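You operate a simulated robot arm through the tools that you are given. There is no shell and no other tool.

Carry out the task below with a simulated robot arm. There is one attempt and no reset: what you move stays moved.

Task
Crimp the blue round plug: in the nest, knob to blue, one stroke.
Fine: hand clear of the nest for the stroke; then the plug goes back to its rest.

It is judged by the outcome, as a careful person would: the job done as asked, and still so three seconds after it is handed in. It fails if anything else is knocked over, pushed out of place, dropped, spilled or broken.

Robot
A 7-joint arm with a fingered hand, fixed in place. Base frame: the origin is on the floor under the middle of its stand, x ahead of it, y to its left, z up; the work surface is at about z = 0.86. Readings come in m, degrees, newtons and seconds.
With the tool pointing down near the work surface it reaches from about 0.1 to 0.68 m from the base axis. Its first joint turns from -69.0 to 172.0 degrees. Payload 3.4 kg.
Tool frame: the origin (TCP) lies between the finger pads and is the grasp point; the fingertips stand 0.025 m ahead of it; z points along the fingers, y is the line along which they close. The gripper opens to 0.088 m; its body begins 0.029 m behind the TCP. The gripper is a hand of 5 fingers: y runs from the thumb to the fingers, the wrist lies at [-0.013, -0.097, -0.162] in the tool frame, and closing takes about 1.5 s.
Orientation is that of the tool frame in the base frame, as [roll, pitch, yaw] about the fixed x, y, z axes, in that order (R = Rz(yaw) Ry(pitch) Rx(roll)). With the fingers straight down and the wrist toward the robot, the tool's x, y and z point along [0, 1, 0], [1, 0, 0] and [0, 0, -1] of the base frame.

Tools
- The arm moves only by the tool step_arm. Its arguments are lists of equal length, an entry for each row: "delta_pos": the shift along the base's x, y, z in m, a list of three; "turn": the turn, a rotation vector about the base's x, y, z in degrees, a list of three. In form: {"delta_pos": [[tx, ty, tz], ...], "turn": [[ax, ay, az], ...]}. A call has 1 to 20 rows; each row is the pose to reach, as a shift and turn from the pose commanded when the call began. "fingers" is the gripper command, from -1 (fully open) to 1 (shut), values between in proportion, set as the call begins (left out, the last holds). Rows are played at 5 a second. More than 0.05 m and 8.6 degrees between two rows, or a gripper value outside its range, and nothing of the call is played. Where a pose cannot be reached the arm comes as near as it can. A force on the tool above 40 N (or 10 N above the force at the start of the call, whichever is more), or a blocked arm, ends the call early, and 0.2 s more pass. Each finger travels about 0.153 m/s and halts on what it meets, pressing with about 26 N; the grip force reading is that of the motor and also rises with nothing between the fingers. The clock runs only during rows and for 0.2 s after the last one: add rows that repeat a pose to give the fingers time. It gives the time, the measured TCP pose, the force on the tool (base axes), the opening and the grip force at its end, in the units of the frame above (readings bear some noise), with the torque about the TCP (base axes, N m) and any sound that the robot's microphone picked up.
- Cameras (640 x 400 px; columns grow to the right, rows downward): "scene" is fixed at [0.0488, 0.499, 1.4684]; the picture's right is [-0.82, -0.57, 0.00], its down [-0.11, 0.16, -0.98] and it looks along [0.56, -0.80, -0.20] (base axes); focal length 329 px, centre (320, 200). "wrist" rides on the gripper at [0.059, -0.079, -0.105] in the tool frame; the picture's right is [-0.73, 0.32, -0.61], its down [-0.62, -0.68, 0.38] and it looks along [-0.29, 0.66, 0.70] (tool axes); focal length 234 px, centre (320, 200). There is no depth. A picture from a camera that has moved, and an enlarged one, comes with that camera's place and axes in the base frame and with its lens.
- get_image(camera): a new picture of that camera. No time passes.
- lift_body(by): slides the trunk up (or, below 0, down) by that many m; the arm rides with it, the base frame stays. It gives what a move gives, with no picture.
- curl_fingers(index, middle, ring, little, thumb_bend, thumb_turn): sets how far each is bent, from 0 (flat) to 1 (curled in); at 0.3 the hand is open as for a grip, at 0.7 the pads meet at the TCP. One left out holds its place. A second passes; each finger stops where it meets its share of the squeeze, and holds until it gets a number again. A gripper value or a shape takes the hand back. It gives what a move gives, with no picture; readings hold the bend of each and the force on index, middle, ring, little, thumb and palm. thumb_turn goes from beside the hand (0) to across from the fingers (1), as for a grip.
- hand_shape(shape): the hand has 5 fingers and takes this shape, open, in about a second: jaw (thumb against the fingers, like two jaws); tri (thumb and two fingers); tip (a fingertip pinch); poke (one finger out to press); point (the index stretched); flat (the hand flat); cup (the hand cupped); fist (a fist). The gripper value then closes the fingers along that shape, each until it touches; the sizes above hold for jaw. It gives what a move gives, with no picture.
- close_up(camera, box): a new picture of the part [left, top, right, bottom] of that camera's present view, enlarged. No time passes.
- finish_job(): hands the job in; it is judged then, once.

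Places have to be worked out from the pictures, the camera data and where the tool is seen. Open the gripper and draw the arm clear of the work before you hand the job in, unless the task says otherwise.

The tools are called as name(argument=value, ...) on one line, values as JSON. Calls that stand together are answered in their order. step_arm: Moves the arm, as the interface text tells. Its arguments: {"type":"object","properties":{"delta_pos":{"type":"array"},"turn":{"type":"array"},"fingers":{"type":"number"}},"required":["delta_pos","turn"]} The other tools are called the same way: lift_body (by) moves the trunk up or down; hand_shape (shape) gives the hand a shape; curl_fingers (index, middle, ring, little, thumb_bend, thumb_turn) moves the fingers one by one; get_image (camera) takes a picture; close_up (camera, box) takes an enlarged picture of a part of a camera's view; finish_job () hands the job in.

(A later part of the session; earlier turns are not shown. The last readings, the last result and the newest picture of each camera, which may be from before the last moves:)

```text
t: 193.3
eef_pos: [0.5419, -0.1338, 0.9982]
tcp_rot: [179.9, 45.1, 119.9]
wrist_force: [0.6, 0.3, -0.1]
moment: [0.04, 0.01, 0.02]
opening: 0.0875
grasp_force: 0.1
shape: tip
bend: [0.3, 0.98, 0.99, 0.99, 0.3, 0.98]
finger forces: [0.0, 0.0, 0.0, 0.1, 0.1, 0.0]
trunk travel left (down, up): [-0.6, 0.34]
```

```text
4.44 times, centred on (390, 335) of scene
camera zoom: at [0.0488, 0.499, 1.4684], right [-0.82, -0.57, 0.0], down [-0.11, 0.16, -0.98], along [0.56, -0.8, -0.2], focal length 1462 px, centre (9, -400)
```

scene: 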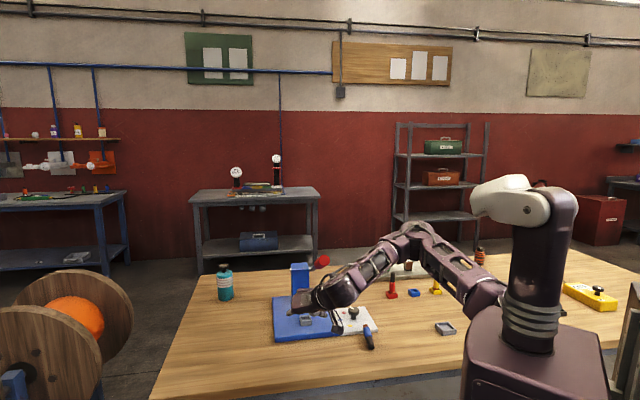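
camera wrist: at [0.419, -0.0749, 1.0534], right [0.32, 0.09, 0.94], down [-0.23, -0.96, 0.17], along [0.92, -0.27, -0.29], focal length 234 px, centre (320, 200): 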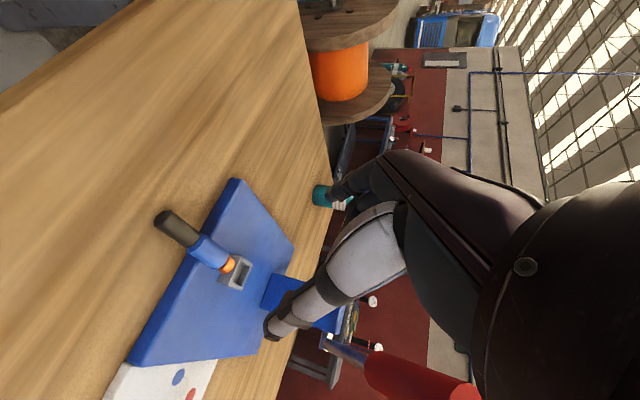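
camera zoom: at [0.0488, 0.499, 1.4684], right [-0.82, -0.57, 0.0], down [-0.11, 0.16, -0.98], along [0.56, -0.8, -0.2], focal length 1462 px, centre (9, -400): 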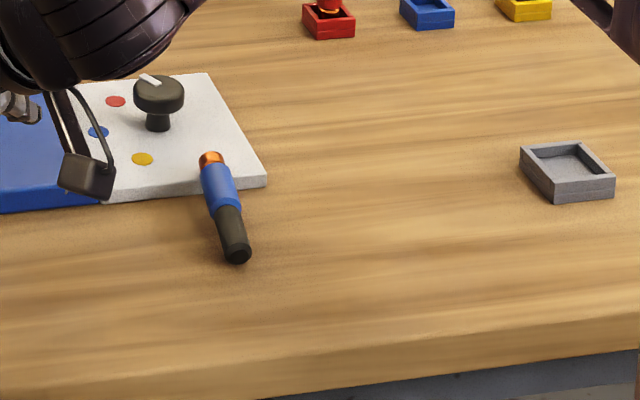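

It's leaning on the front edge of the white panel now. I need to know if it's still moving, so I'll let a short moment pass with the hand held still.

step_arm(delta_pos=[[0, 0, 0]], turn=[[0, 0, 0]])

close_up(camera="scene", box=[330, 290, 450, 380])

```text
t: 193.7
eef_pos: [0.5419, -0.1345, 0.9986]
tcp_rot: [179.9, 45.1, 119.9]
wrist_force: [0.0, 0.7, -0.2]
moment: [-0.03, 0.0, 0.05]
opening: 0.0877
grasp_force: 0.1
shape: tip
bend: [0.3, 0.98, 0.99, 0.99, 0.3, 0.98]
finger forces: [0.0, 0.1, 0.1, 0.0, 0.1, 0.1]
trunk travel left (down, up): [-0.6, 0.34]
```

```text
4.44 times, centred on (390, 335) of scene
camera zoom: at [0.0488, 0.499, 1.4684], right [-0.82, -0.57, 0.0], down [-0.11, 0.16, -0.98], along [0.56, -0.8, -0.2], focal length 1462 px, centre (9, -400)
```

zoom: 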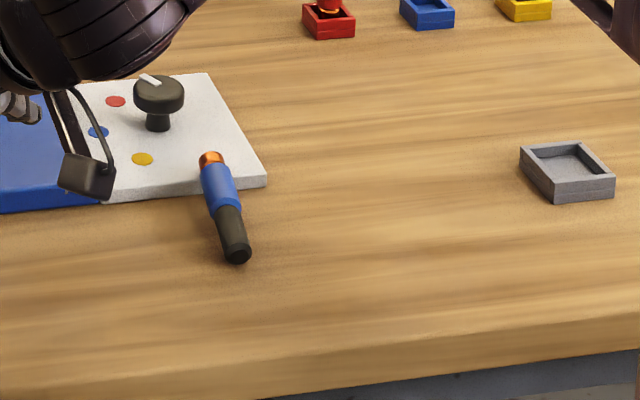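

It's at rest: black end near (0.407, -0.273) on the table, copper end up on the panel's edge. I'll bring the hand around in front of the lever, turn it nearly vertical, and hover above the plug.

step_arm(delta_pos=[[-0.035, 0.015, 0], [-0.07, 0.03, 0.01], [-0.1, 0.015, 0.02], [-0.13, -0.02, 0.03], [-0.145, -0.06, 0.04], [-0.14, -0.1, 0.05], [-0.13, -0.13, 0.05], [-0.13, -0.13, 0.05]], turn=[[5.9, 3.1, -0.8], [11.8, 6.3, -1.7], [17.7, 9.4, -2.5], [23.5, 12.5, -3.3], [29.4, 15.7, -4.2], [35.3, 18.8, -5], [35.3, 18.8, -5], [35.3, 18.8, -5]])

get_image(camera="wrist")

close_up(camera="scene", box=[270, 240, 450, 380])

```text
t: 195.5
eef_pos: [0.4123, -0.266, 1.0475]
tcp_rot: [-179.8, 5.0, 115.1]
wrist_force: [0.1, -0.4, 0.0]
moment: [-0.03, -0.04, -0.05]
opening: 0.0879
grasp_force: 0.1
shape: tip
bend: [0.3, 0.98, 0.99, 0.99, 0.3, 0.98]
finger forces: [0.0, 0.0, 0.0, 0.0, 0.0, 0.0]
trunk travel left (down, up): [-0.6, 0.34]
```

```text
taken
camera wrist: at [0.3122, -0.2379, 1.1467], right [0.58, -0.47, 0.67], down [-0.34, -0.88, -0.32], along [0.74, -0.04, -0.67], focal length 234 px, centre (320, 200)
```

wrist: 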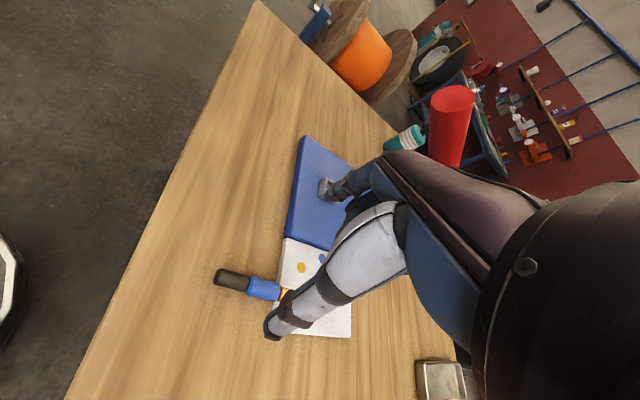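

```text
2.86 times, centred on (360, 310) of scene
camera zoom: at [0.0488, 0.499, 1.4684], right [-0.82, -0.57, 0.0], down [-0.11, 0.16, -0.98], along [0.56, -0.8, -0.2], focal length 940 px, centre (206, -114)
```

zoom: 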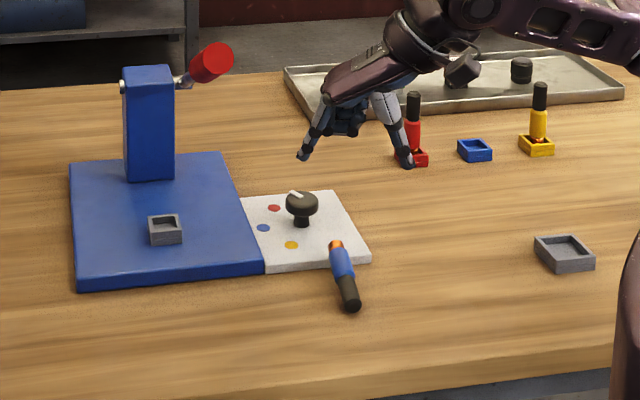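

I'm hovering over the plug with a near-vertical hand. I'll zoom in to get its exact line.

close_up(camera="wrist", box=[195, 240, 315, 330])

close_up(camera="scene", box=[355, 310, 395, 350])

```text
4.44 times, centred on (255, 285) of wrist
camera zoom: at [0.3122, -0.2379, 1.1467], right [0.58, -0.47, 0.67], down [-0.34, -0.88, -0.32], along [0.74, -0.04, -0.67], focal length 1041 px, centre (609, -178)
```

zoom: 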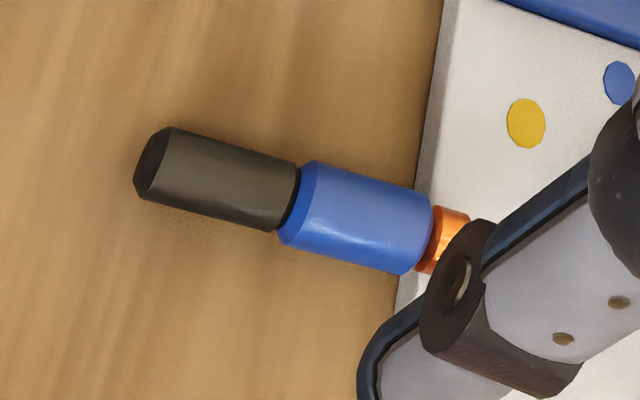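

```text
10.00 times, centred on (375, 330) of scene
camera zoom: at [0.0488, 0.499, 1.4684], right [-0.82, -0.57, 0.0], down [-0.11, 0.16, -0.98], along [0.56, -0.8, -0.2], focal length 3288 px, centre (-230, -1100)
```

zoom: 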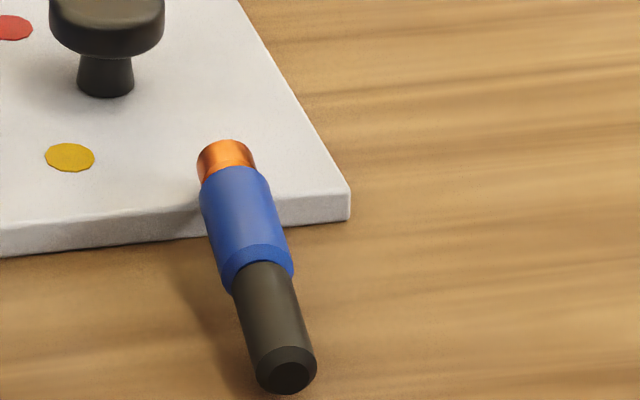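

The black end is at (0.411, -0.269) and the plug points away at about 129°. I'll turn the hand to match and descend around the black part, about 15 mm from its end.

step_arm(delta_pos=[[0.003, -0.004, -0.03], [0.006, -0.008, -0.065], [0.0102, -0.0142, -0.1], [0.0102, -0.0142, -0.13], [0.0102, -0.0142, -0.15], [0.0102, -0.0142, -0.1585], [0.0102, -0.0142, -0.1585]], turn=[[0, 0, 4], [0, 0, 8], [0, 0, 12], [0, 0, 12], [0, 0, 12], [0, 0, 12], [0, 0, 12]])

close_up(camera="wrist", box=[200, 160, 400, 350])

close_up(camera="scene", box=[335, 290, 415, 360])

```text
t: 197.1
eef_pos: [0.4216, -0.2781, 0.89]
tcp_rot: [-179.6, 5.0, 126.9]
wrist_force: [0.0, 0.1, 0.6]
moment: [0.01, -0.02, -0.02]
opening: 0.0881
grasp_force: 0.0
shape: tip
bend: [0.3, 0.98, 0.99, 0.99, 0.3, 0.98]
finger forces: [0.1, 0.1, 0.0, 0.1, 0.0, 0.1]
trunk travel left (down, up): [-0.6, 0.34]
```

```text
2.11 times, centred on (300, 255) of wrist
camera zoom: at [0.3184, -0.2728, 0.9886], right [0.66, -0.34, 0.67], down [-0.15, -0.93, -0.32], along [0.73, 0.11, -0.67], focal length 493 px, centre (362, 84)
```

zoom: 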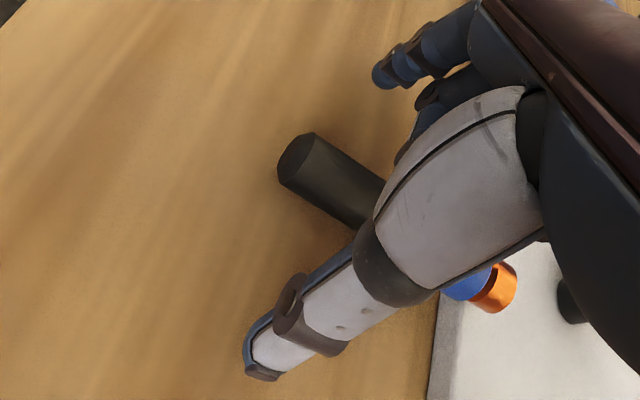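

```text
5.71 times, centred on (375, 325) of scene
camera zoom: at [0.0488, 0.499, 1.4684], right [-0.82, -0.57, 0.0], down [-0.11, 0.16, -0.98], along [0.56, -0.8, -0.2], focal length 1879 px, centre (6, -514)
```

zoom: 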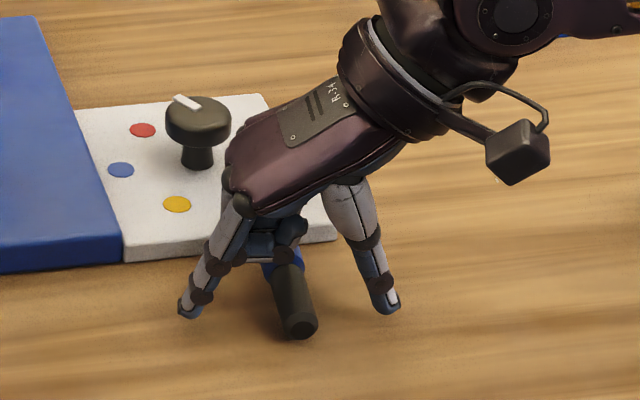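

The black part is centred between index and thumb. I'll close in two stages.

step_arm(delta_pos=[[0, 0, 0], [0, 0, 0], [0, 0, 0], [0, 0, 0], [0, 0, 0]], turn=[[0, 0, 0], [0, 0, 0], [0, 0, 0], [0, 0, 0], [0, 0, 0]], fingers=0.4)

step_arm(delta_pos=[[0, 0, 0], [0, 0, 0], [0, 0, 0], [0, 0, 0], [0, 0, 0], [0, 0, 0]], turn=[[0, 0, 0], [0, 0, 0], [0, 0, 0], [0, 0, 0], [0, 0, 0], [0, 0, 0]], fingers=1)

close_up(camera="wrist", box=[200, 160, 400, 350])

close_up(camera="scene", box=[335, 290, 415, 360])

```text
t: 198.3
eef_pos: [0.4205, -0.2787, 0.8901]
tcp_rot: [-179.7, 4.9, 126.9]
wrist_force: [0.5, -0.8, 0.7]
moment: [-0.01, -0.02, -0.01]
opening: 0.027
grasp_force: 0.1
shape: tip
bend: [0.73, 0.98, 0.99, 0.99, 0.73, 1.0]
finger forces: [0.1, 0.0, 0.0, 0.0, 0.2, 0.0]
trunk travel left (down, up): [-0.6, 0.34]
```

```text
t: 199.7
eef_pos: [0.4218, -0.2785, 0.8897]
tcp_rot: [-179.8, 5.0, 126.9]
wrist_force: [-1.1, -0.3, 0.3]
moment: [0.01, -0.01, 0.0]
opening: 0.0162
grasp_force: 26.1
shape: tip
bend: [0.72, 1.0, 1.0, 1.0, 0.75, 1.0]
finger forces: [22.0, 0.0, 0.0, 0.0, 21.1, 0.1]
trunk travel left (down, up): [-0.6, 0.34]
```

```text
2.11 times, centred on (300, 255) of wrist
camera zoom: at [0.3185, -0.2727, 0.9887], right [0.66, -0.34, 0.67], down [-0.15, -0.93, -0.32], along [0.73, 0.11, -0.67], focal length 493 px, centre (362, 84)
```

zoom: 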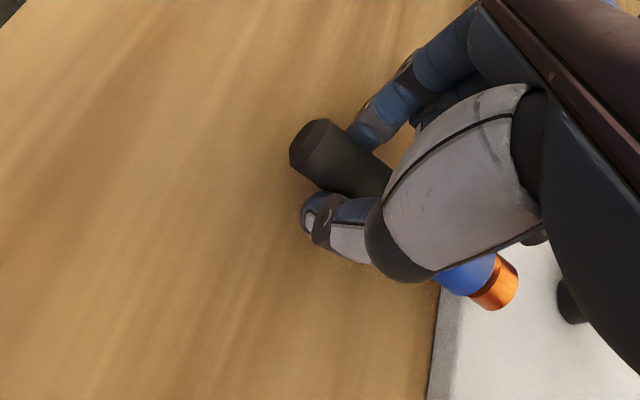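

```text
5.71 times, centred on (375, 325) of scene
camera zoom: at [0.0488, 0.499, 1.4684], right [-0.82, -0.57, 0.0], down [-0.11, 0.16, -0.98], along [0.56, -0.8, -0.2], focal length 1879 px, centre (6, -514)
```

zoom: 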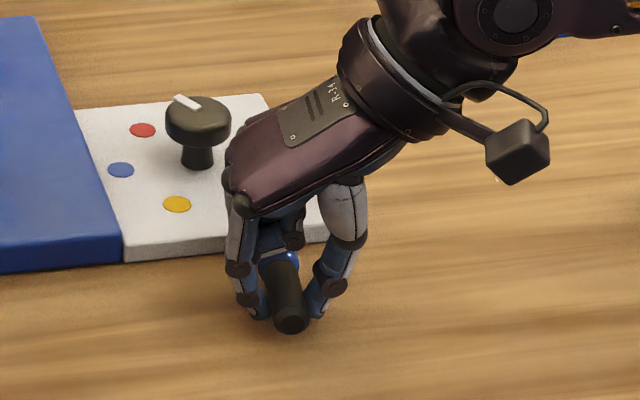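

A balanced pinch again, about 22 N each side. I'll lift it 11 cm and move slightly clear of the panel.

step_arm(delta_pos=[[0, 0, 0.01], [0, 0, 0.025], [-0.005, 0.002, 0.05], [-0.01, 0.004, 0.08], [-0.01, 0.004, 0.11], [-0.01, 0.004, 0.11]], turn=[[0, 0, 0], [0, 0, 0], [0, 0, 0], [0, 0, 0], [0, 0, 0], [0, 0, 0]])

step_arm(delta_pos=[[0, 0, 0]], turn=[[0, 0, 0]], fingers=0.67)

close_up(camera="scene", box=[335, 270, 415, 340])

```text
t: 201.1
eef_pos: [0.4111, -0.2737, 0.9993]
tcp_rot: [-179.8, 5.0, 127.0]
wrist_force: [0.1, 0.1, -1.2]
moment: [0.03, 0.02, -0.02]
opening: 0.0161
grasp_force: 26.3
shape: tip
bend: [0.73, 1.0, 1.0, 1.0, 0.76, 1.0]
finger forces: [21.8, 0.0, 0.0, 0.0, 21.1, 0.0]
trunk travel left (down, up): [-0.6, 0.34]
```

```text
t: 201.5
eef_pos: [0.4111, -0.2733, 1.0001]
tcp_rot: [-179.8, 5.0, 126.9]
wrist_force: [-0.8, 0.1, -0.7]
moment: [0.03, 0.04, -0.04]
opening: 0.0162
grasp_force: 25.9
shape: tip
bend: [0.73, 1.0, 1.0, 1.0, 0.76, 1.0]
finger forces: [21.8, 0.1, 0.0, 0.0, 21.1, 0.0]
trunk travel left (down, up): [-0.6, 0.34]
```

```text
5.71 times, centred on (375, 305) of scene
camera zoom: at [0.0488, 0.499, 1.4684], right [-0.82, -0.57, 0.0], down [-0.11, 0.16, -0.98], along [0.56, -0.8, -0.2], focal length 1879 px, centre (6, -400)
```

zoom: 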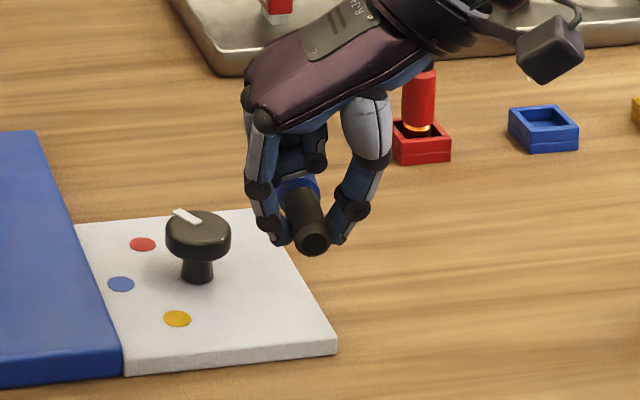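

The plug is held level. As before, I'll take it to clear table just above the surface before lightening the pinch, so a slip would be harmless.

step_arm(delta_pos=[[-0.025, -0.02, 0], [-0.05, -0.04, -0.02], [-0.07, -0.056, -0.05], [-0.07, -0.056, -0.08], [-0.07, -0.056, -0.098], [-0.07, -0.056, -0.098]], turn=[[0, 0, 0], [0, 0, 0], [0, 0, 0], [0, 0, 0], [0, 0, 0], [0, 0, 0]], fingers=1)

step_arm(delta_pos=[[0, 0, 0]], turn=[[0, 0, 0]], fingers=0.655)

step_arm(delta_pos=[[0, 0, 0]], turn=[[0, 0, 0]], fingers=0.645)

close_up(camera="scene", box=[365, 280, 455, 350])

```text
t: 202.9
eef_pos: [0.3421, -0.3313, 0.9011]
tcp_rot: [-179.7, 5.0, 126.9]
wrist_force: [0.8, 0.8, 0.0]
moment: [0.01, -0.02, 0.01]
opening: 0.0159
grasp_force: 26.2
shape: tip
bend: [0.73, 1.0, 1.0, 1.0, 0.76, 1.0]
finger forces: [21.6, 0.1, 0.0, 0.0, 21.0, 0.0]
trunk travel left (down, up): [-0.6, 0.34]
```

```text
t: 203.3
eef_pos: [0.3423, -0.3294, 0.9014]
tcp_rot: [-179.7, 5.0, 126.9]
wrist_force: [-0.3, -0.3, -0.2]
moment: [-0.02, -0.04, -0.01]
opening: 0.0155
grasp_force: 0.0
shape: tip
bend: [0.72, 0.98, 0.99, 0.99, 0.74, 1.0]
finger forces: [0.9, 0.0, 0.1, 0.0, 0.8, 0.0]
trunk travel left (down, up): [-0.6, 0.34]
```

```text
t: 203.7
eef_pos: [0.3417, -0.3296, 0.9014]
tcp_rot: [-179.7, 5.0, 127.0]
wrist_force: [0.5, 1.4, 0.1]
moment: [-0.03, 0.03, 0.02]
opening: 0.0155
grasp_force: 0.1
shape: tip
bend: [0.72, 0.98, 0.99, 0.99, 0.74, 1.0]
finger forces: [0.7, 0.0, 0.0, 0.0, 0.8, 0.0]
trunk travel left (down, up): [-0.6, 0.34]
```

```text
5.71 times, centred on (410, 315) of scene
camera zoom: at [0.0488, 0.499, 1.4684], right [-0.82, -0.57, 0.0], down [-0.11, 0.16, -0.98], along [0.56, -0.8, -0.2], focal length 1879 px, centre (-194, -457)
```

zoom: 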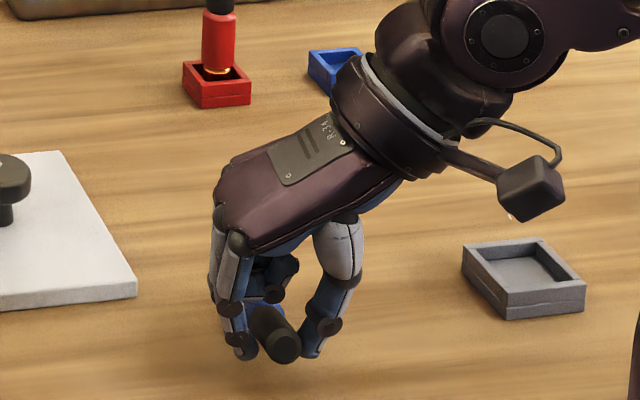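

A light hold of about 0.8 N with the plug still in the fingertips. I'll rise slowly to let the heavy end swing down.

step_arm(delta_pos=[[0, 0, 0.005], [0, 0, 0.012], [0, 0, 0.02], [0, 0, 0.028], [0, 0, 0.036], [0, 0, 0.045], [0, 0, 0.055], [0, 0, 0.065], [0, 0, 0.075], [0, 0, 0.085], [0, 0, 0.095], [0, 0, 0.095], [0, 0, 0.095], [0, 0, 0.095]], turn=[[0, 0, 0], [0, 0, 0], [0, 0, 0], [0, 0, 0], [0, 0, 0], [0, 0, 0], [0, 0, 0], [0, 0, 0], [0, 0, 0], [0, 0, 0], [0, 0, 0], [0, 0, 0], [0, 0, 0], [0, 0, 0]], fingers=0.655)

close_up(camera="scene", box=[365, 260, 455, 340])

close_up(camera="wrist", box=[180, 160, 380, 350])

```text
t: 206.7
eef_pos: [0.3413, -0.331, 0.997]
tcp_rot: [-179.8, 5.0, 126.9]
wrist_force: [-0.8, -0.3, -0.8]
moment: [0.03, -0.01, 0.01]
opening: 0.0157
grasp_force: 0.0
shape: tip
bend: [0.72, 0.98, 0.99, 0.99, 0.74, 1.0]
finger forces: [0.8, 0.6, 0.0, 0.0, 0.7, 0.0]
trunk travel left (down, up): [-0.6, 0.34]
```

```text
5.00 times, centred on (410, 300) of scene
camera zoom: at [0.0488, 0.499, 1.4684], right [-0.82, -0.57, 0.0], down [-0.11, 0.16, -0.98], along [0.56, -0.8, -0.2], focal length 1644 px, centre (-130, -300)
```

zoom: 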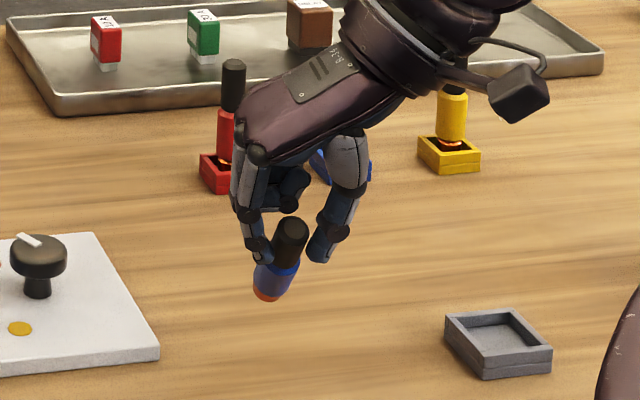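

```text
2.11 times, centred on (280, 255) of wrist
camera zoom: at [0.2388, -0.3245, 1.096], right [0.66, -0.34, 0.67], down [-0.15, -0.93, -0.32], along [0.73, 0.11, -0.67], focal length 493 px, centre (404, 84)
```

zoom: 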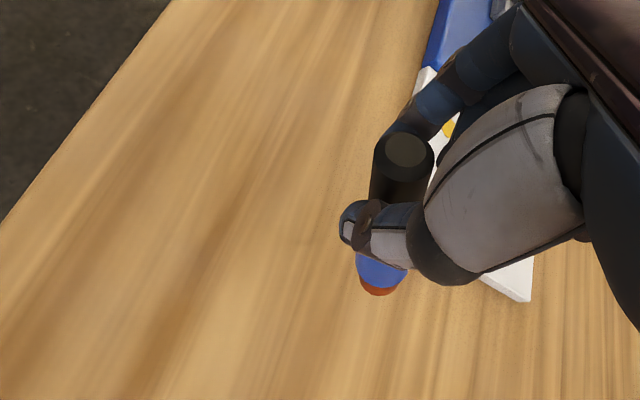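

The plug swung about half-way and then its top end touched the folded middle finger, because I pinched too far from the end. I'll lower it back onto the table here and re-pinch nearer the end.

step_arm(delta_pos=[[0, 0, -0.015], [0, 0, -0.03], [0, 0, -0.045], [0, 0, -0.06], [0, 0, -0.072], [0, 0, -0.084], [0, 0, -0.094], [0, 0, -0.102], [0, 0, -0.107], [0, 0, -0.107]], turn=[[0, 0, 0], [0, 0, 0], [0, 0, 0], [0, 0, 0], [0, 0, 0], [0, 0, 0], [0, 0, 0], [0, 0, 0], [0, 0, 0], [0, 0, 0]])

close_up(camera="scene", box=[365, 280, 455, 350])

close_up(camera="wrist", box=[180, 160, 380, 350])

```text
t: 208.9
eef_pos: [0.3404, -0.3311, 0.8888]
tcp_rot: [-179.6, 5.1, 126.9]
wrist_force: [0.5, -0.2, -0.2]
moment: [0.0, -0.03, -0.01]
opening: 0.0154
grasp_force: 0.1
shape: tip
bend: [0.72, 0.98, 0.99, 0.99, 0.74, 1.0]
finger forces: [0.6, 0.1, 0.0, 0.1, 0.5, 0.1]
trunk travel left (down, up): [-0.6, 0.34]
```

```text
5.71 times, centred on (410, 315) of scene
camera zoom: at [0.0488, 0.499, 1.4684], right [-0.82, -0.57, 0.0], down [-0.11, 0.16, -0.98], along [0.56, -0.8, -0.2], focal length 1879 px, centre (-194, -457)
```

zoom: 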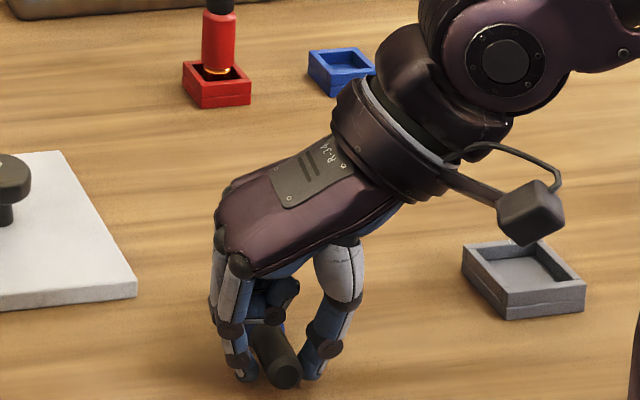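

```text
2.11 times, centred on (280, 255) of wrist
camera zoom: at [0.2381, -0.3249, 0.9887], right [0.66, -0.34, 0.67], down [-0.15, -0.93, -0.32], along [0.73, 0.11, -0.67], focal length 493 px, centre (404, 84)
```

zoom: 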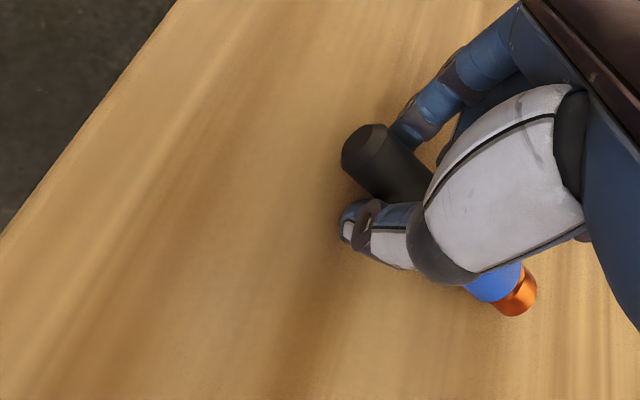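

It's lying on the table again in the light pinch. I'll open slightly, shift 7 mm toward the black end, and close firmly.

step_arm(delta_pos=[[0, 0, 0], [0, 0, 0], [-0.0021, 0.0028, 0], [-0.0042, 0.0056, 0], [-0.0042, 0.0056, 0]], turn=[[0, 0, 0], [0, 0, 0], [0, 0, 0], [0, 0, 0], [0, 0, 0]], fingers=0.3)

step_arm(delta_pos=[[0, 0, 0], [0, 0, 0], [0, 0, 0], [0, 0, 0], [0, 0, 0]], turn=[[0, 0, 0], [0, 0, 0], [0, 0, 0], [0, 0, 0], [0, 0, 0]], fingers=1)

close_up(camera="wrist", box=[180, 160, 380, 350])

```text
t: 210.1
eef_pos: [0.3365, -0.3259, 0.89]
tcp_rot: [-179.7, 5.0, 126.9]
wrist_force: [-0.7, 0.4, 0.1]
moment: [0.02, 0.02, -0.02]
opening: 0.0307
grasp_force: 0.0
shape: tip
bend: [0.73, 0.98, 0.99, 0.99, 0.73, 1.0]
finger forces: [0.0, 0.0, 0.1, 0.0, 0.0, 0.1]
trunk travel left (down, up): [-0.6, 0.34]
```

```text
t: 211.3
eef_pos: [0.337, -0.3253, 0.8891]
tcp_rot: [-179.7, 5.1, 126.9]
wrist_force: [-0.7, -0.3, 0.6]
moment: [0.0, -0.01, 0.02]
opening: 0.016
grasp_force: 25.7
shape: tip
bend: [0.72, 1.0, 1.0, 1.0, 0.75, 1.0]
finger forces: [23.2, 0.1, 0.1, 0.0, 23.3, 0.1]
trunk travel left (down, up): [-0.6, 0.34]
```

```text
2.11 times, centred on (280, 255) of wrist
camera zoom: at [0.2341, -0.3192, 0.9886], right [0.66, -0.34, 0.67], down [-0.15, -0.93, -0.32], along [0.73, 0.11, -0.67], focal length 493 px, centre (404, 84)
```

zoom: 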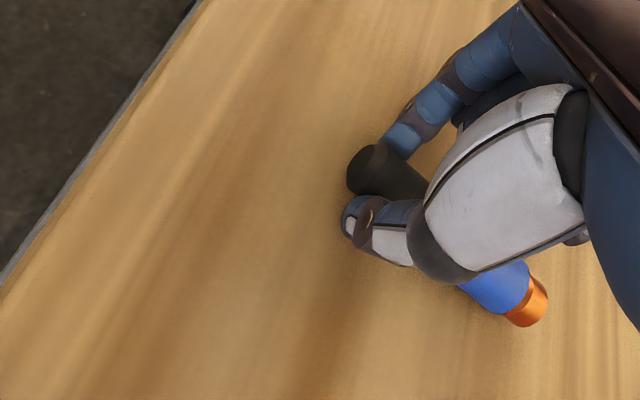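

Re-pinched closer to the end, 23 N on each side. Now I'll lighten it and rise slowly again.

step_arm(delta_pos=[[0, 0, 0.004], [0, 0, 0.008], [0, 0, 0.01]], turn=[[0, 0, 0], [0, 0, 0], [0, 0, 0]])

step_arm(delta_pos=[[0, 0, 0], [0, 0, 0]], turn=[[0, 0, 0], [0, 0, 0]], fingers=0.655)

step_arm(delta_pos=[[0, 0, 0.006], [0, 0, 0.013], [0, 0, 0.021], [0, 0, 0.03], [0, 0, 0.04], [0, 0, 0.05], [0, 0, 0.06], [0, 0, 0.07], [0, 0, 0.08], [0, 0, 0.09], [0, 0, 0.1], [0, 0, 0.1], [0, 0, 0.1], [0, 0, 0.1], [0, 0, 0.1]], turn=[[0, 0, 0], [0, 0, 0], [0, 0, 0], [0, 0, 0], [0, 0, 0], [0, 0, 0], [0, 0, 0], [0, 0, 0], [0, 0, 0], [0, 0, 0], [0, 0, 0], [0, 0, 0], [0, 0, 0], [0, 0, 0], [0, 0, 0]])

close_up(camera="scene", box=[365, 260, 455, 340])

close_up(camera="wrist", box=[180, 160, 380, 350])

```text
t: 212.1
eef_pos: [0.3372, -0.3252, 0.899]
tcp_rot: [-179.7, 5.0, 126.9]
wrist_force: [0.0, 0.0, -0.3]
moment: [0.02, 0.01, 0.0]
opening: 0.0158
grasp_force: 25.3
shape: tip
bend: [0.72, 1.0, 1.0, 1.0, 0.75, 1.0]
finger forces: [23.4, 0.0, 0.1, 0.1, 23.4, 0.0]
trunk travel left (down, up): [-0.6, 0.34]
```

```text
t: 212.7
eef_pos: [0.337, -0.325, 0.8993]
tcp_rot: [-179.7, 4.9, 126.9]
wrist_force: [0.4, -0.3, -0.5]
moment: [0.03, -0.02, 0.0]
opening: 0.0157
grasp_force: 0.1
shape: tip
bend: [0.72, 0.98, 0.99, 0.99, 0.73, 1.0]
finger forces: [1.2, 0.1, 0.1, 0.1, 1.3, 0.1]
trunk travel left (down, up): [-0.6, 0.34]
```

```text
t: 215.9
eef_pos: [0.3372, -0.3243, 1.0002]
tcp_rot: [-179.7, 5.0, 126.9]
wrist_force: [0.3, -0.3, -0.3]
moment: [-0.02, 0.0, -0.01]
opening: 0.0155
grasp_force: 0.0
shape: tip
bend: [0.72, 0.98, 0.99, 0.99, 0.73, 1.0]
finger forces: [1.2, 0.1, 0.0, 0.0, 1.3, 0.0]
trunk travel left (down, up): [-0.6, 0.34]
```

```text
5.00 times, centred on (410, 300) of scene
camera zoom: at [0.0488, 0.499, 1.4684], right [-0.82, -0.57, 0.0], down [-0.11, 0.16, -0.98], along [0.56, -0.8, -0.2], focal length 1644 px, centre (-130, -300)
```

zoom: 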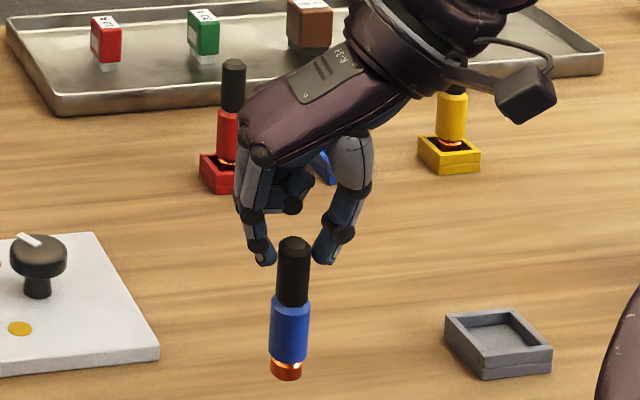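

```text
2.11 times, centred on (280, 255) of wrist
camera zoom: at [0.2345, -0.319, 1.099], right [0.66, -0.34, 0.67], down [-0.15, -0.93, -0.32], along [0.73, 0.11, -0.67], focal length 493 px, centre (404, 84)
```

zoom: 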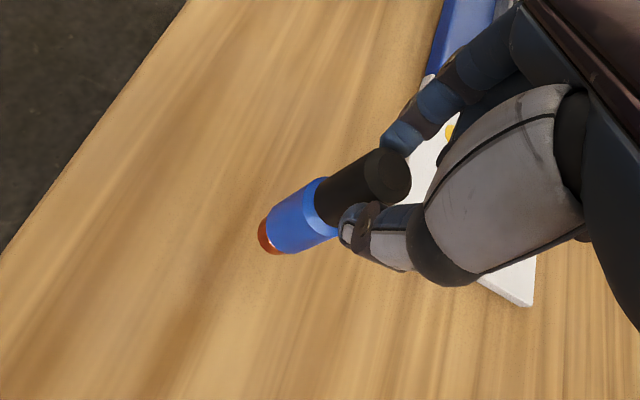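

The plug hangs plumb again, held lightly and steadily. I'll firm the pinch and carry it to the area where tipping the hand flat worked before.

step_arm(delta_pos=[[0, 0, 0], [0, 0, 0], [0, 0, 0]], turn=[[0, 0, 0], [0, 0, 0], [0, 0, 0]], fingers=1)

step_arm(delta_pos=[[0.003, -0.03, 0.015], [0.006, -0.065, 0.03], [0.009, -0.1, 0.045], [0.012, -0.135, 0.05], [0.015, -0.17, 0.05], [0.018, -0.2, 0.05], [0.02, -0.22, 0.05], [0.02, -0.22, 0.05]], turn=[[0, 0, -4.5], [0, 0, -9], [0, 0, -13.5], [0, 0, -18], [0, 0, -22.5], [0, 0, -27], [0, 0, -27], [0, 0, -27]])

close_up(camera="scene", box=[380, 220, 480, 310])

```text
t: 216.7
eef_pos: [0.3377, -0.3245, 0.9997]
tcp_rot: [-179.6, 5.0, 126.9]
wrist_force: [-0.5, 0.0, 0.3]
moment: [0.01, 0.0, -0.01]
opening: 0.0155
grasp_force: 26.5
shape: tip
bend: [0.72, 1.0, 1.0, 1.0, 0.74, 1.0]
finger forces: [23.5, 0.0, 0.0, 0.0, 23.5, 0.0]
trunk travel left (down, up): [-0.6, 0.34]
```

```text
t: 218.5
eef_pos: [0.3583, -0.5457, 1.0505]
tcp_rot: [-179.8, 5.0, 99.9]
wrist_force: [-0.4, 0.4, -0.9]
moment: [-0.01, -0.03, 0.01]
opening: 0.0152
grasp_force: 25.8
shape: tip
bend: [0.72, 1.0, 1.0, 1.0, 0.74, 1.0]
finger forces: [23.6, 0.0, 0.0, 0.0, 23.5, 0.1]
trunk travel left (down, up): [-0.6, 0.34]
```

```text
4.44 times, centred on (430, 265) of scene
camera zoom: at [0.0488, 0.499, 1.4684], right [-0.82, -0.57, 0.0], down [-0.11, 0.16, -0.98], along [0.56, -0.8, -0.2], focal length 1462 px, centre (-169, -89)
```

zoom: 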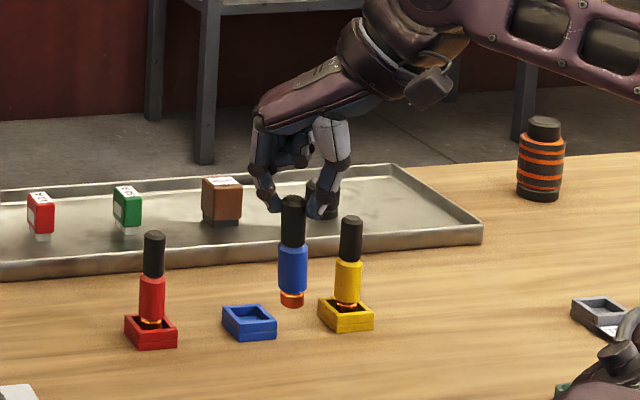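

The plug is steady. The arm has two postures, and the nest is best reached from in front of the press, the way I came out earlier. I'll carry the plug, hand still vertical, to that starting point in front of the panel.

step_arm(delta_pos=[[0.003, 0.04, 0.005], [0.006, 0.08, 0.01], [0.01, 0.12, 0.015], [0.02, 0.16, 0.02], [0.03, 0.2, 0.02], [0.042, 0.24, 0.02], [0.054, 0.28, 0.02], [0.054, 0.28, 0.02]], turn=[[0, 0, 2], [0, 0, 4], [0, 0, 6], [0, 0, 8], [0, 0, 10], [0, 0, 12.5], [0, 0, 15], [0, 0, 15]])

close_up(camera="scene", box=[290, 240, 450, 350])

```text
t: 220.3
eef_pos: [0.4098, -0.2666, 1.07]
tcp_rot: [-179.6, 5.0, 115.0]
wrist_force: [-1.0, 0.3, -0.5]
moment: [0.0, -0.01, -0.04]
opening: 0.0151
grasp_force: 26.6
shape: tip
bend: [0.72, 1.0, 1.0, 1.0, 0.74, 1.0]
finger forces: [23.6, 0.0, 0.0, 0.0, 23.6, 0.0]
trunk travel left (down, up): [-0.6, 0.34]
```

```text
3.64 times, centred on (370, 295) of scene
camera zoom: at [0.0488, 0.499, 1.4684], right [-0.82, -0.57, 0.0], down [-0.11, 0.16, -0.98], along [0.56, -0.8, -0.2], focal length 1196 px, centre (138, -146)
```

zoom: 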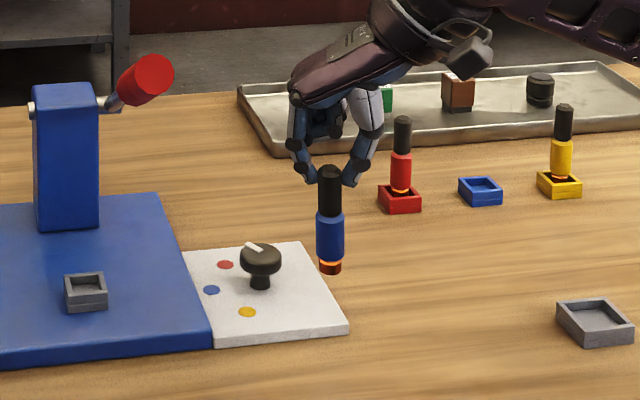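

Now I'll lighten the pinch and follow that path slowly around the front, gradually pitching the hand so the plug stays hanging plumb.

step_arm(delta_pos=[[0, 0, 0], [0, 0, 0], [-0.005, 0.015, 0], [-0.01, 0.03, 0], [-0.013, 0.045, 0], [-0.015, 0.06, 0], [-0.013, 0.075, -0.003], [-0.01, 0.09, -0.005], [-0.004, 0.103, -0.008], [0.003, 0.115, -0.01], [0.012, 0.126, -0.013], [0.022, 0.136, -0.015], [0.031, 0.144, -0.018], [0.042, 0.151, -0.02], [0.053, 0.155, -0.023], [0.066, 0.157, -0.025], [0.079, 0.154, -0.028], [0.09, 0.15, -0.03], [0.1, 0.146, -0.033], [0.11, 0.142, -0.035]], turn=[[0, 0, 0], [0, 0, 0], [-2.3, -1.1, 0], [-4.5, -2.1, 0], [-6.8, -3.2, 0], [-9.1, -4.2, 0], [-11.3, -5.3, 0], [-13.6, -6.3, 0], [-15.9, -7.4, 0], [-18.1, -8.5, 0], [-20.4, -9.5, 0], [-22.7, -10.6, 0], [-24.9, -11.6, 0], [-27.2, -12.7, 0], [-29.5, -13.7, 0], [-31.7, -14.8, 0], [-34, -15.8, 0], [-36.3, -16.9, 0], [-38.5, -18, 0], [-40.8, -19, 0]], fingers=0.655)

close_up(camera="scene", box=[260, 230, 420, 350])

get_image(camera="wrist")

```text
t: 224.5
eef_pos: [0.522, -0.1233, 1.0345]
tcp_rot: [-179.8, 50.1, 114.9]
wrist_force: [-0.1, 0.5, -1.1]
moment: [0.03, 0.02, 0.02]
opening: 0.0154
grasp_force: 0.0
shape: tip
bend: [0.72, 0.98, 0.99, 0.99, 0.73, 1.0]
finger forces: [1.3, 0.0, 0.0, 0.1, 1.2, 0.0]
trunk travel left (down, up): [-0.6, 0.34]
```

```text
3.33 times, centred on (340, 290) of scene
camera zoom: at [0.0488, 0.499, 1.4684], right [-0.82, -0.57, 0.0], down [-0.11, 0.16, -0.98], along [0.56, -0.8, -0.2], focal length 1096 px, centre (253, -100)
```

zoom: 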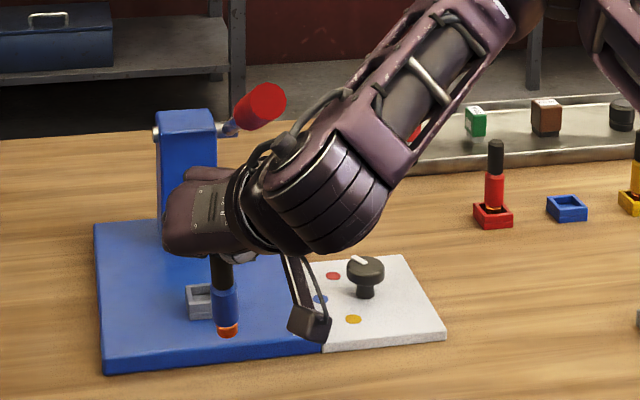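

```text
taken
camera wrist: at [0.4005, -0.0496, 1.0565], right [0.3, 0.14, 0.95], down [-0.33, -0.92, 0.23], along [0.9, -0.38, -0.23], focal length 234 px, centre (320, 200)
```

wrist: 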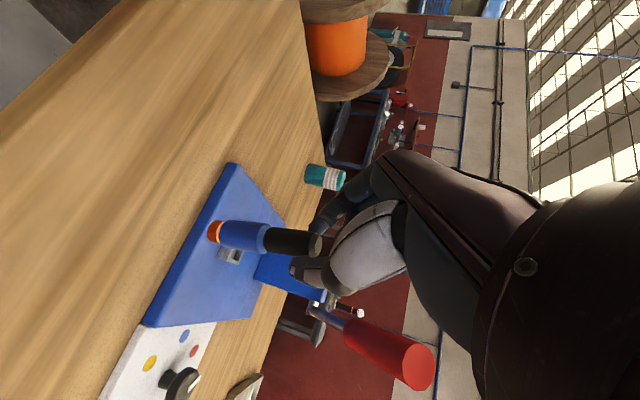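

Everything stayed reachable, and the plug hangs plumb in front of the press. I'll continue pitching the hand slowly while easing forward a little.

step_arm(delta_pos=[[0.002, -0.002, 0], [0.005, -0.004, 0], [0.007, -0.006, 0], [0.01, -0.008, 0], [0.012, -0.01, 0], [0.015, -0.012, 0], [0.018, -0.014, 0], [0.02, -0.016, 0], [0.023, -0.018, 0], [0.025, -0.02, 0], [0.028, -0.022, 0], [0.028, -0.022, 0], [0.028, -0.022, 0]], turn=[[-2, -0.9, 0], [-4, -1.9, 0], [-6.1, -2.8, 0], [-8.2, -3.8, 0], [-10.2, -4.8, 0], [-12.2, -5.7, 0], [-14.3, -6.7, 0], [-16.3, -7.6, 0], [-18.4, -8.6, 0], [-20.4, -9.5, 0], [-22.7, -10.6, 0], [-22.7, -10.6, 0], [-22.7, -10.6, 0]])

step_arm(delta_pos=[[0, 0, 0], [0, 0, 0], [0, 0, 0]], turn=[[0, 0, 0], [0, 0, 0], [0, 0, 0]], fingers=1)

close_up(camera="scene", box=[270, 250, 370, 345])

close_up(camera="wrist", box=[130, 120, 350, 320])

```text
t: 227.3
eef_pos: [0.567, -0.1373, 1.0517]
tcp_rot: [-179.4, 74.8, 115.4]
wrist_force: [0.3, 0.7, -1.5]
moment: [0.04, 0.03, 0.04]
opening: 0.0157
grasp_force: 0.1
shape: tip
bend: [0.72, 0.98, 0.99, 0.99, 0.73, 1.0]
finger forces: [1.3, 0.0, 0.0, 0.0, 1.3, 0.0]
out of reach, approached as far as the arm can: row 10, 11, 12, 13
trunk travel left (down, up): [-0.6, 0.34]
```

```text
t: 228.1
eef_pos: [0.5674, -0.1381, 1.0515]
tcp_rot: [-178.9, 74.8, 115.8]
wrist_force: [0.6, -1.5, -0.2]
moment: [0.0, 0.02, 0.01]
opening: 0.0157
grasp_force: 25.8
shape: tip
bend: [0.72, 1.0, 1.0, 1.0, 0.75, 1.0]
finger forces: [23.5, 0.1, 0.0, 0.0, 23.4, 0.0]
trunk travel left (down, up): [-0.6, 0.34]
```

```text
4.21 times, centred on (320, 298) of scene
camera zoom: at [0.0488, 0.499, 1.4684], right [-0.82, -0.57, 0.0], down [-0.11, 0.16, -0.98], along [0.56, -0.8, -0.2], focal length 1385 px, centre (320, -210)
```

zoom: 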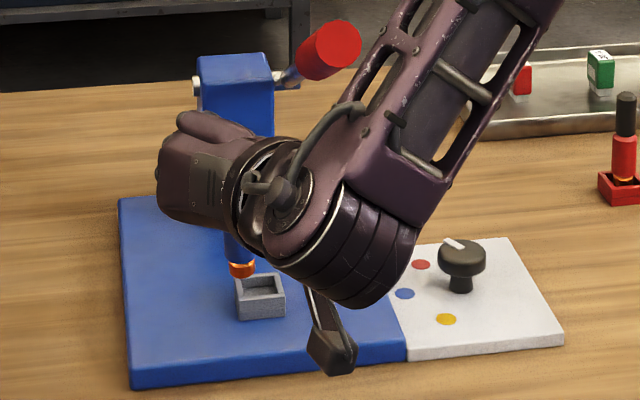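

```text
2.00 times, centred on (240, 220) of wrist
camera zoom: at [0.4474, -0.0655, 1.022], right [0.13, 0.5, 0.86], down [-0.39, -0.77, 0.5], along [0.91, -0.4, 0.1], focal length 468 px, centre (480, 160)
```

zoom: 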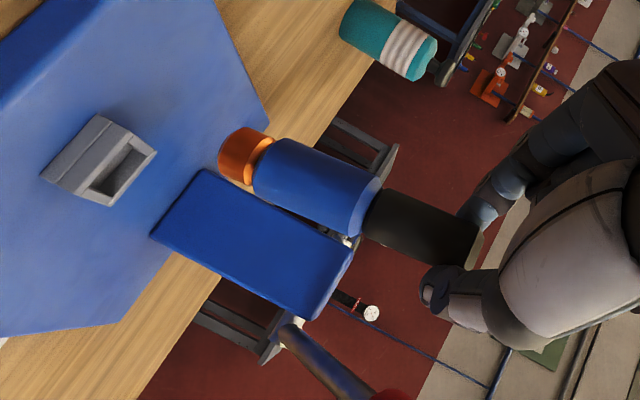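

The hand reached 75° pitch and I've firmed the pinch. From last time, the plug lags about 8–9°, so I'll rotate back 9° and compare its lean in both views.

step_arm(delta_pos=[[0, 0, -0.005], [0, 0, -0.01], [0, 0, -0.01]], turn=[[4.1, 1.9, 0], [8.2, 3.8, 0], [8.2, 3.8, 0]])

close_up(camera="scene", box=[290, 275, 340, 325])

close_up(camera="wrist", box=[170, 150, 350, 290])

```text
t: 228.9
eef_pos: [0.5691, -0.1376, 1.0411]
tcp_rot: [-180.0, 65.9, 114.7]
wrist_force: [-0.3, 0.0, 0.0]
moment: [-0.02, 0.01, -0.03]
opening: 0.016
grasp_force: 25.8
shape: tip
bend: [0.72, 1.0, 1.0, 1.0, 0.75, 1.0]
finger forces: [23.5, 0.1, 0.0, 0.1, 23.5, 0.0]
trunk travel left (down, up): [-0.6, 0.34]
```

```text
8.00 times, centred on (315, 300) of scene
camera zoom: at [0.0488, 0.499, 1.4684], right [-0.82, -0.57, 0.0], down [-0.11, 0.16, -0.98], along [0.56, -0.8, -0.2], focal length 2631 px, centre (360, -600)
```

zoom: 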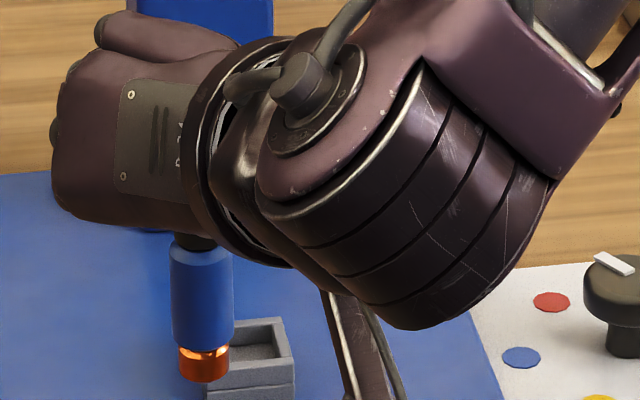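

```text
2.86 times, centred on (260, 220) of wrist
camera zoom: at [0.4466, -0.0628, 1.0296], right [0.19, 0.37, 0.91], down [-0.37, -0.83, 0.41], along [0.91, -0.41, -0.02], focal length 669 px, centre (491, 143)
```

zoom: 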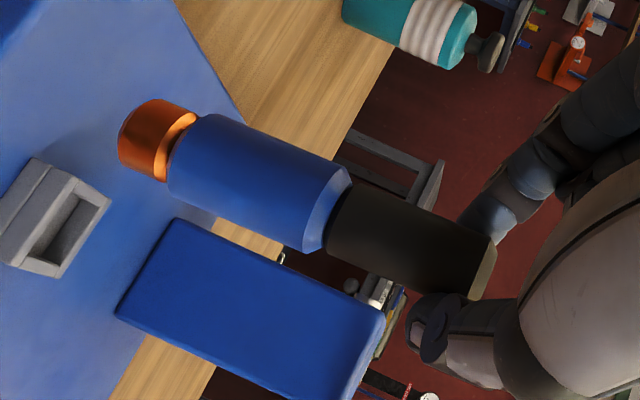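

The plug is within about 3° of plumb. I'll take out another 2.5° and move in toward the nest from the front, foot about 2 cm above the rim.

step_arm(delta_pos=[[0.006, -0.016, -0.01], [0.013, -0.032, -0.02], [0.02, -0.048, -0.03], [0.028, -0.064, -0.038], [0.028, -0.064, -0.038]], turn=[[1.1, 0.5, -1], [2.3, 1.0, -2], [2.3, 1.0, -3], [2.3, 1.0, -4.5], [2.3, 1.0, -4.5]])

close_up(camera="scene", box=[280, 270, 350, 330])

close_up(camera="wrist", box=[150, 130, 330, 280])

```text
t: 230.1
eef_pos: [0.5958, -0.2013, 1.0032]
tcp_rot: [-179.5, 63.4, 110.6]
wrist_force: [-0.5, -0.5, 0.1]
moment: [0.01, -0.02, -0.02]
opening: 0.0156
grasp_force: 25.5
shape: tip
bend: [0.72, 1.0, 1.0, 1.0, 0.75, 1.0]
finger forces: [23.5, 0.0, 0.0, 0.1, 23.5, 0.0]
trunk travel left (down, up): [-0.6, 0.34]
```

```text
6.67 times, centred on (315, 300) of scene
camera zoom: at [0.0488, 0.499, 1.4684], right [-0.82, -0.57, 0.0], down [-0.11, 0.16, -0.98], along [0.56, -0.8, -0.2], focal length 2192 px, centre (353, -467)
```

zoom: 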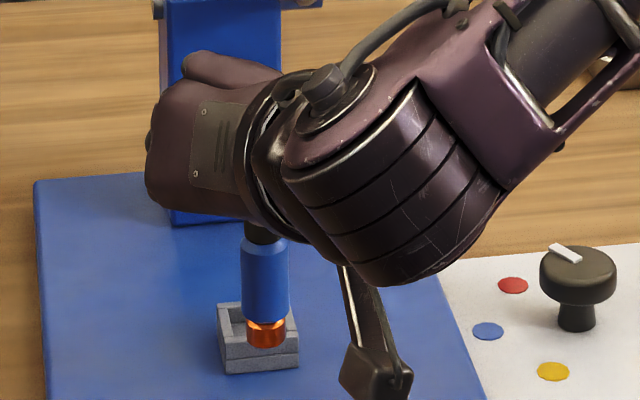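

```text
2.67 times, centred on (240, 205) of wrist
camera zoom: at [0.4807, -0.1181, 0.9963], right [0.23, 0.32, 0.92], down [-0.42, -0.82, 0.39], along [0.88, -0.48, -0.05], focal length 624 px, centre (533, 187)
```

zoom: 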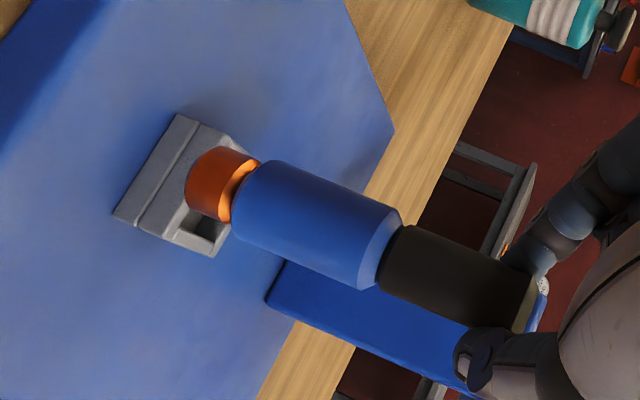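

Triangulating again puts the foot at (0.5885, -0.2098, 0.919). Allowing for the correction I learned from the earlier contacts, I'll shift to put it over the nest, then lower to just above the rim.

step_arm(delta_pos=[[0.01, -0.01, 0], [0.02, -0.02, 0], [0.03, -0.0305, 0], [0.03, -0.0305, -0.008], [0.03, -0.0305, -0.012], [0.03, -0.0305, -0.012]], turn=[[0, 0, 0], [0, 0, 0], [0, 0, 0], [0, 0, 0], [0, 0, 0], [0, 0, 0]])

close_up(camera="scene", box=[290, 285, 340, 330])

close_up(camera="wrist", box=[150, 130, 290, 270])

```text
t: 231.5
eef_pos: [0.6252, -0.2337, 0.9914]
tcp_rot: [-179.6, 63.5, 110.5]
wrist_force: [0.5, -0.4, 0.5]
moment: [-0.01, -0.03, -0.03]
opening: 0.0157
grasp_force: 25.9
shape: tip
bend: [0.72, 1.0, 1.0, 1.0, 0.75, 1.0]
finger forces: [23.5, 0.0, 0.0, 0.2, 23.5, 0.0]
trunk travel left (down, up): [-0.6, 0.34]
```

```text
8.89 times, centred on (315, 308) of scene
camera zoom: at [0.0488, 0.499, 1.4684], right [-0.82, -0.57, 0.0], down [-0.11, 0.16, -0.98], along [0.56, -0.8, -0.2], focal length 2923 px, centre (364, -756)
```

zoom: 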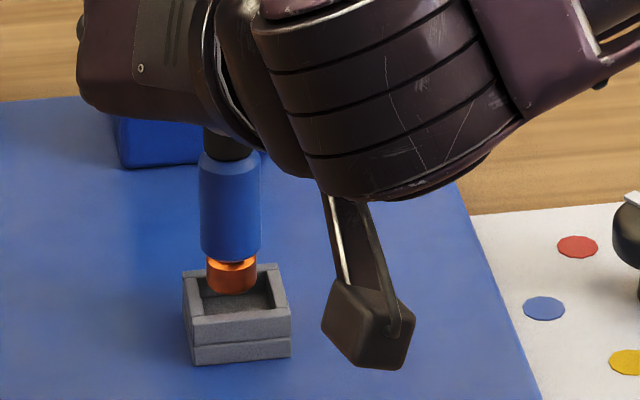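

```text
2.86 times, centred on (220, 200) of wrist
camera zoom: at [0.511, -0.1483, 0.9847], right [0.23, 0.32, 0.92], down [-0.43, -0.82, 0.39], along [0.88, -0.48, -0.05], focal length 669 px, centre (606, 200)
```

zoom: 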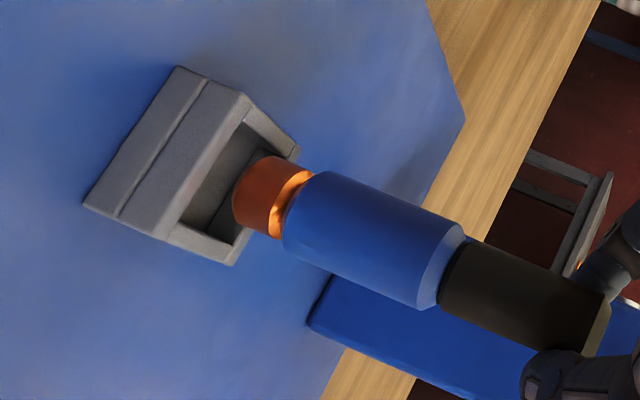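

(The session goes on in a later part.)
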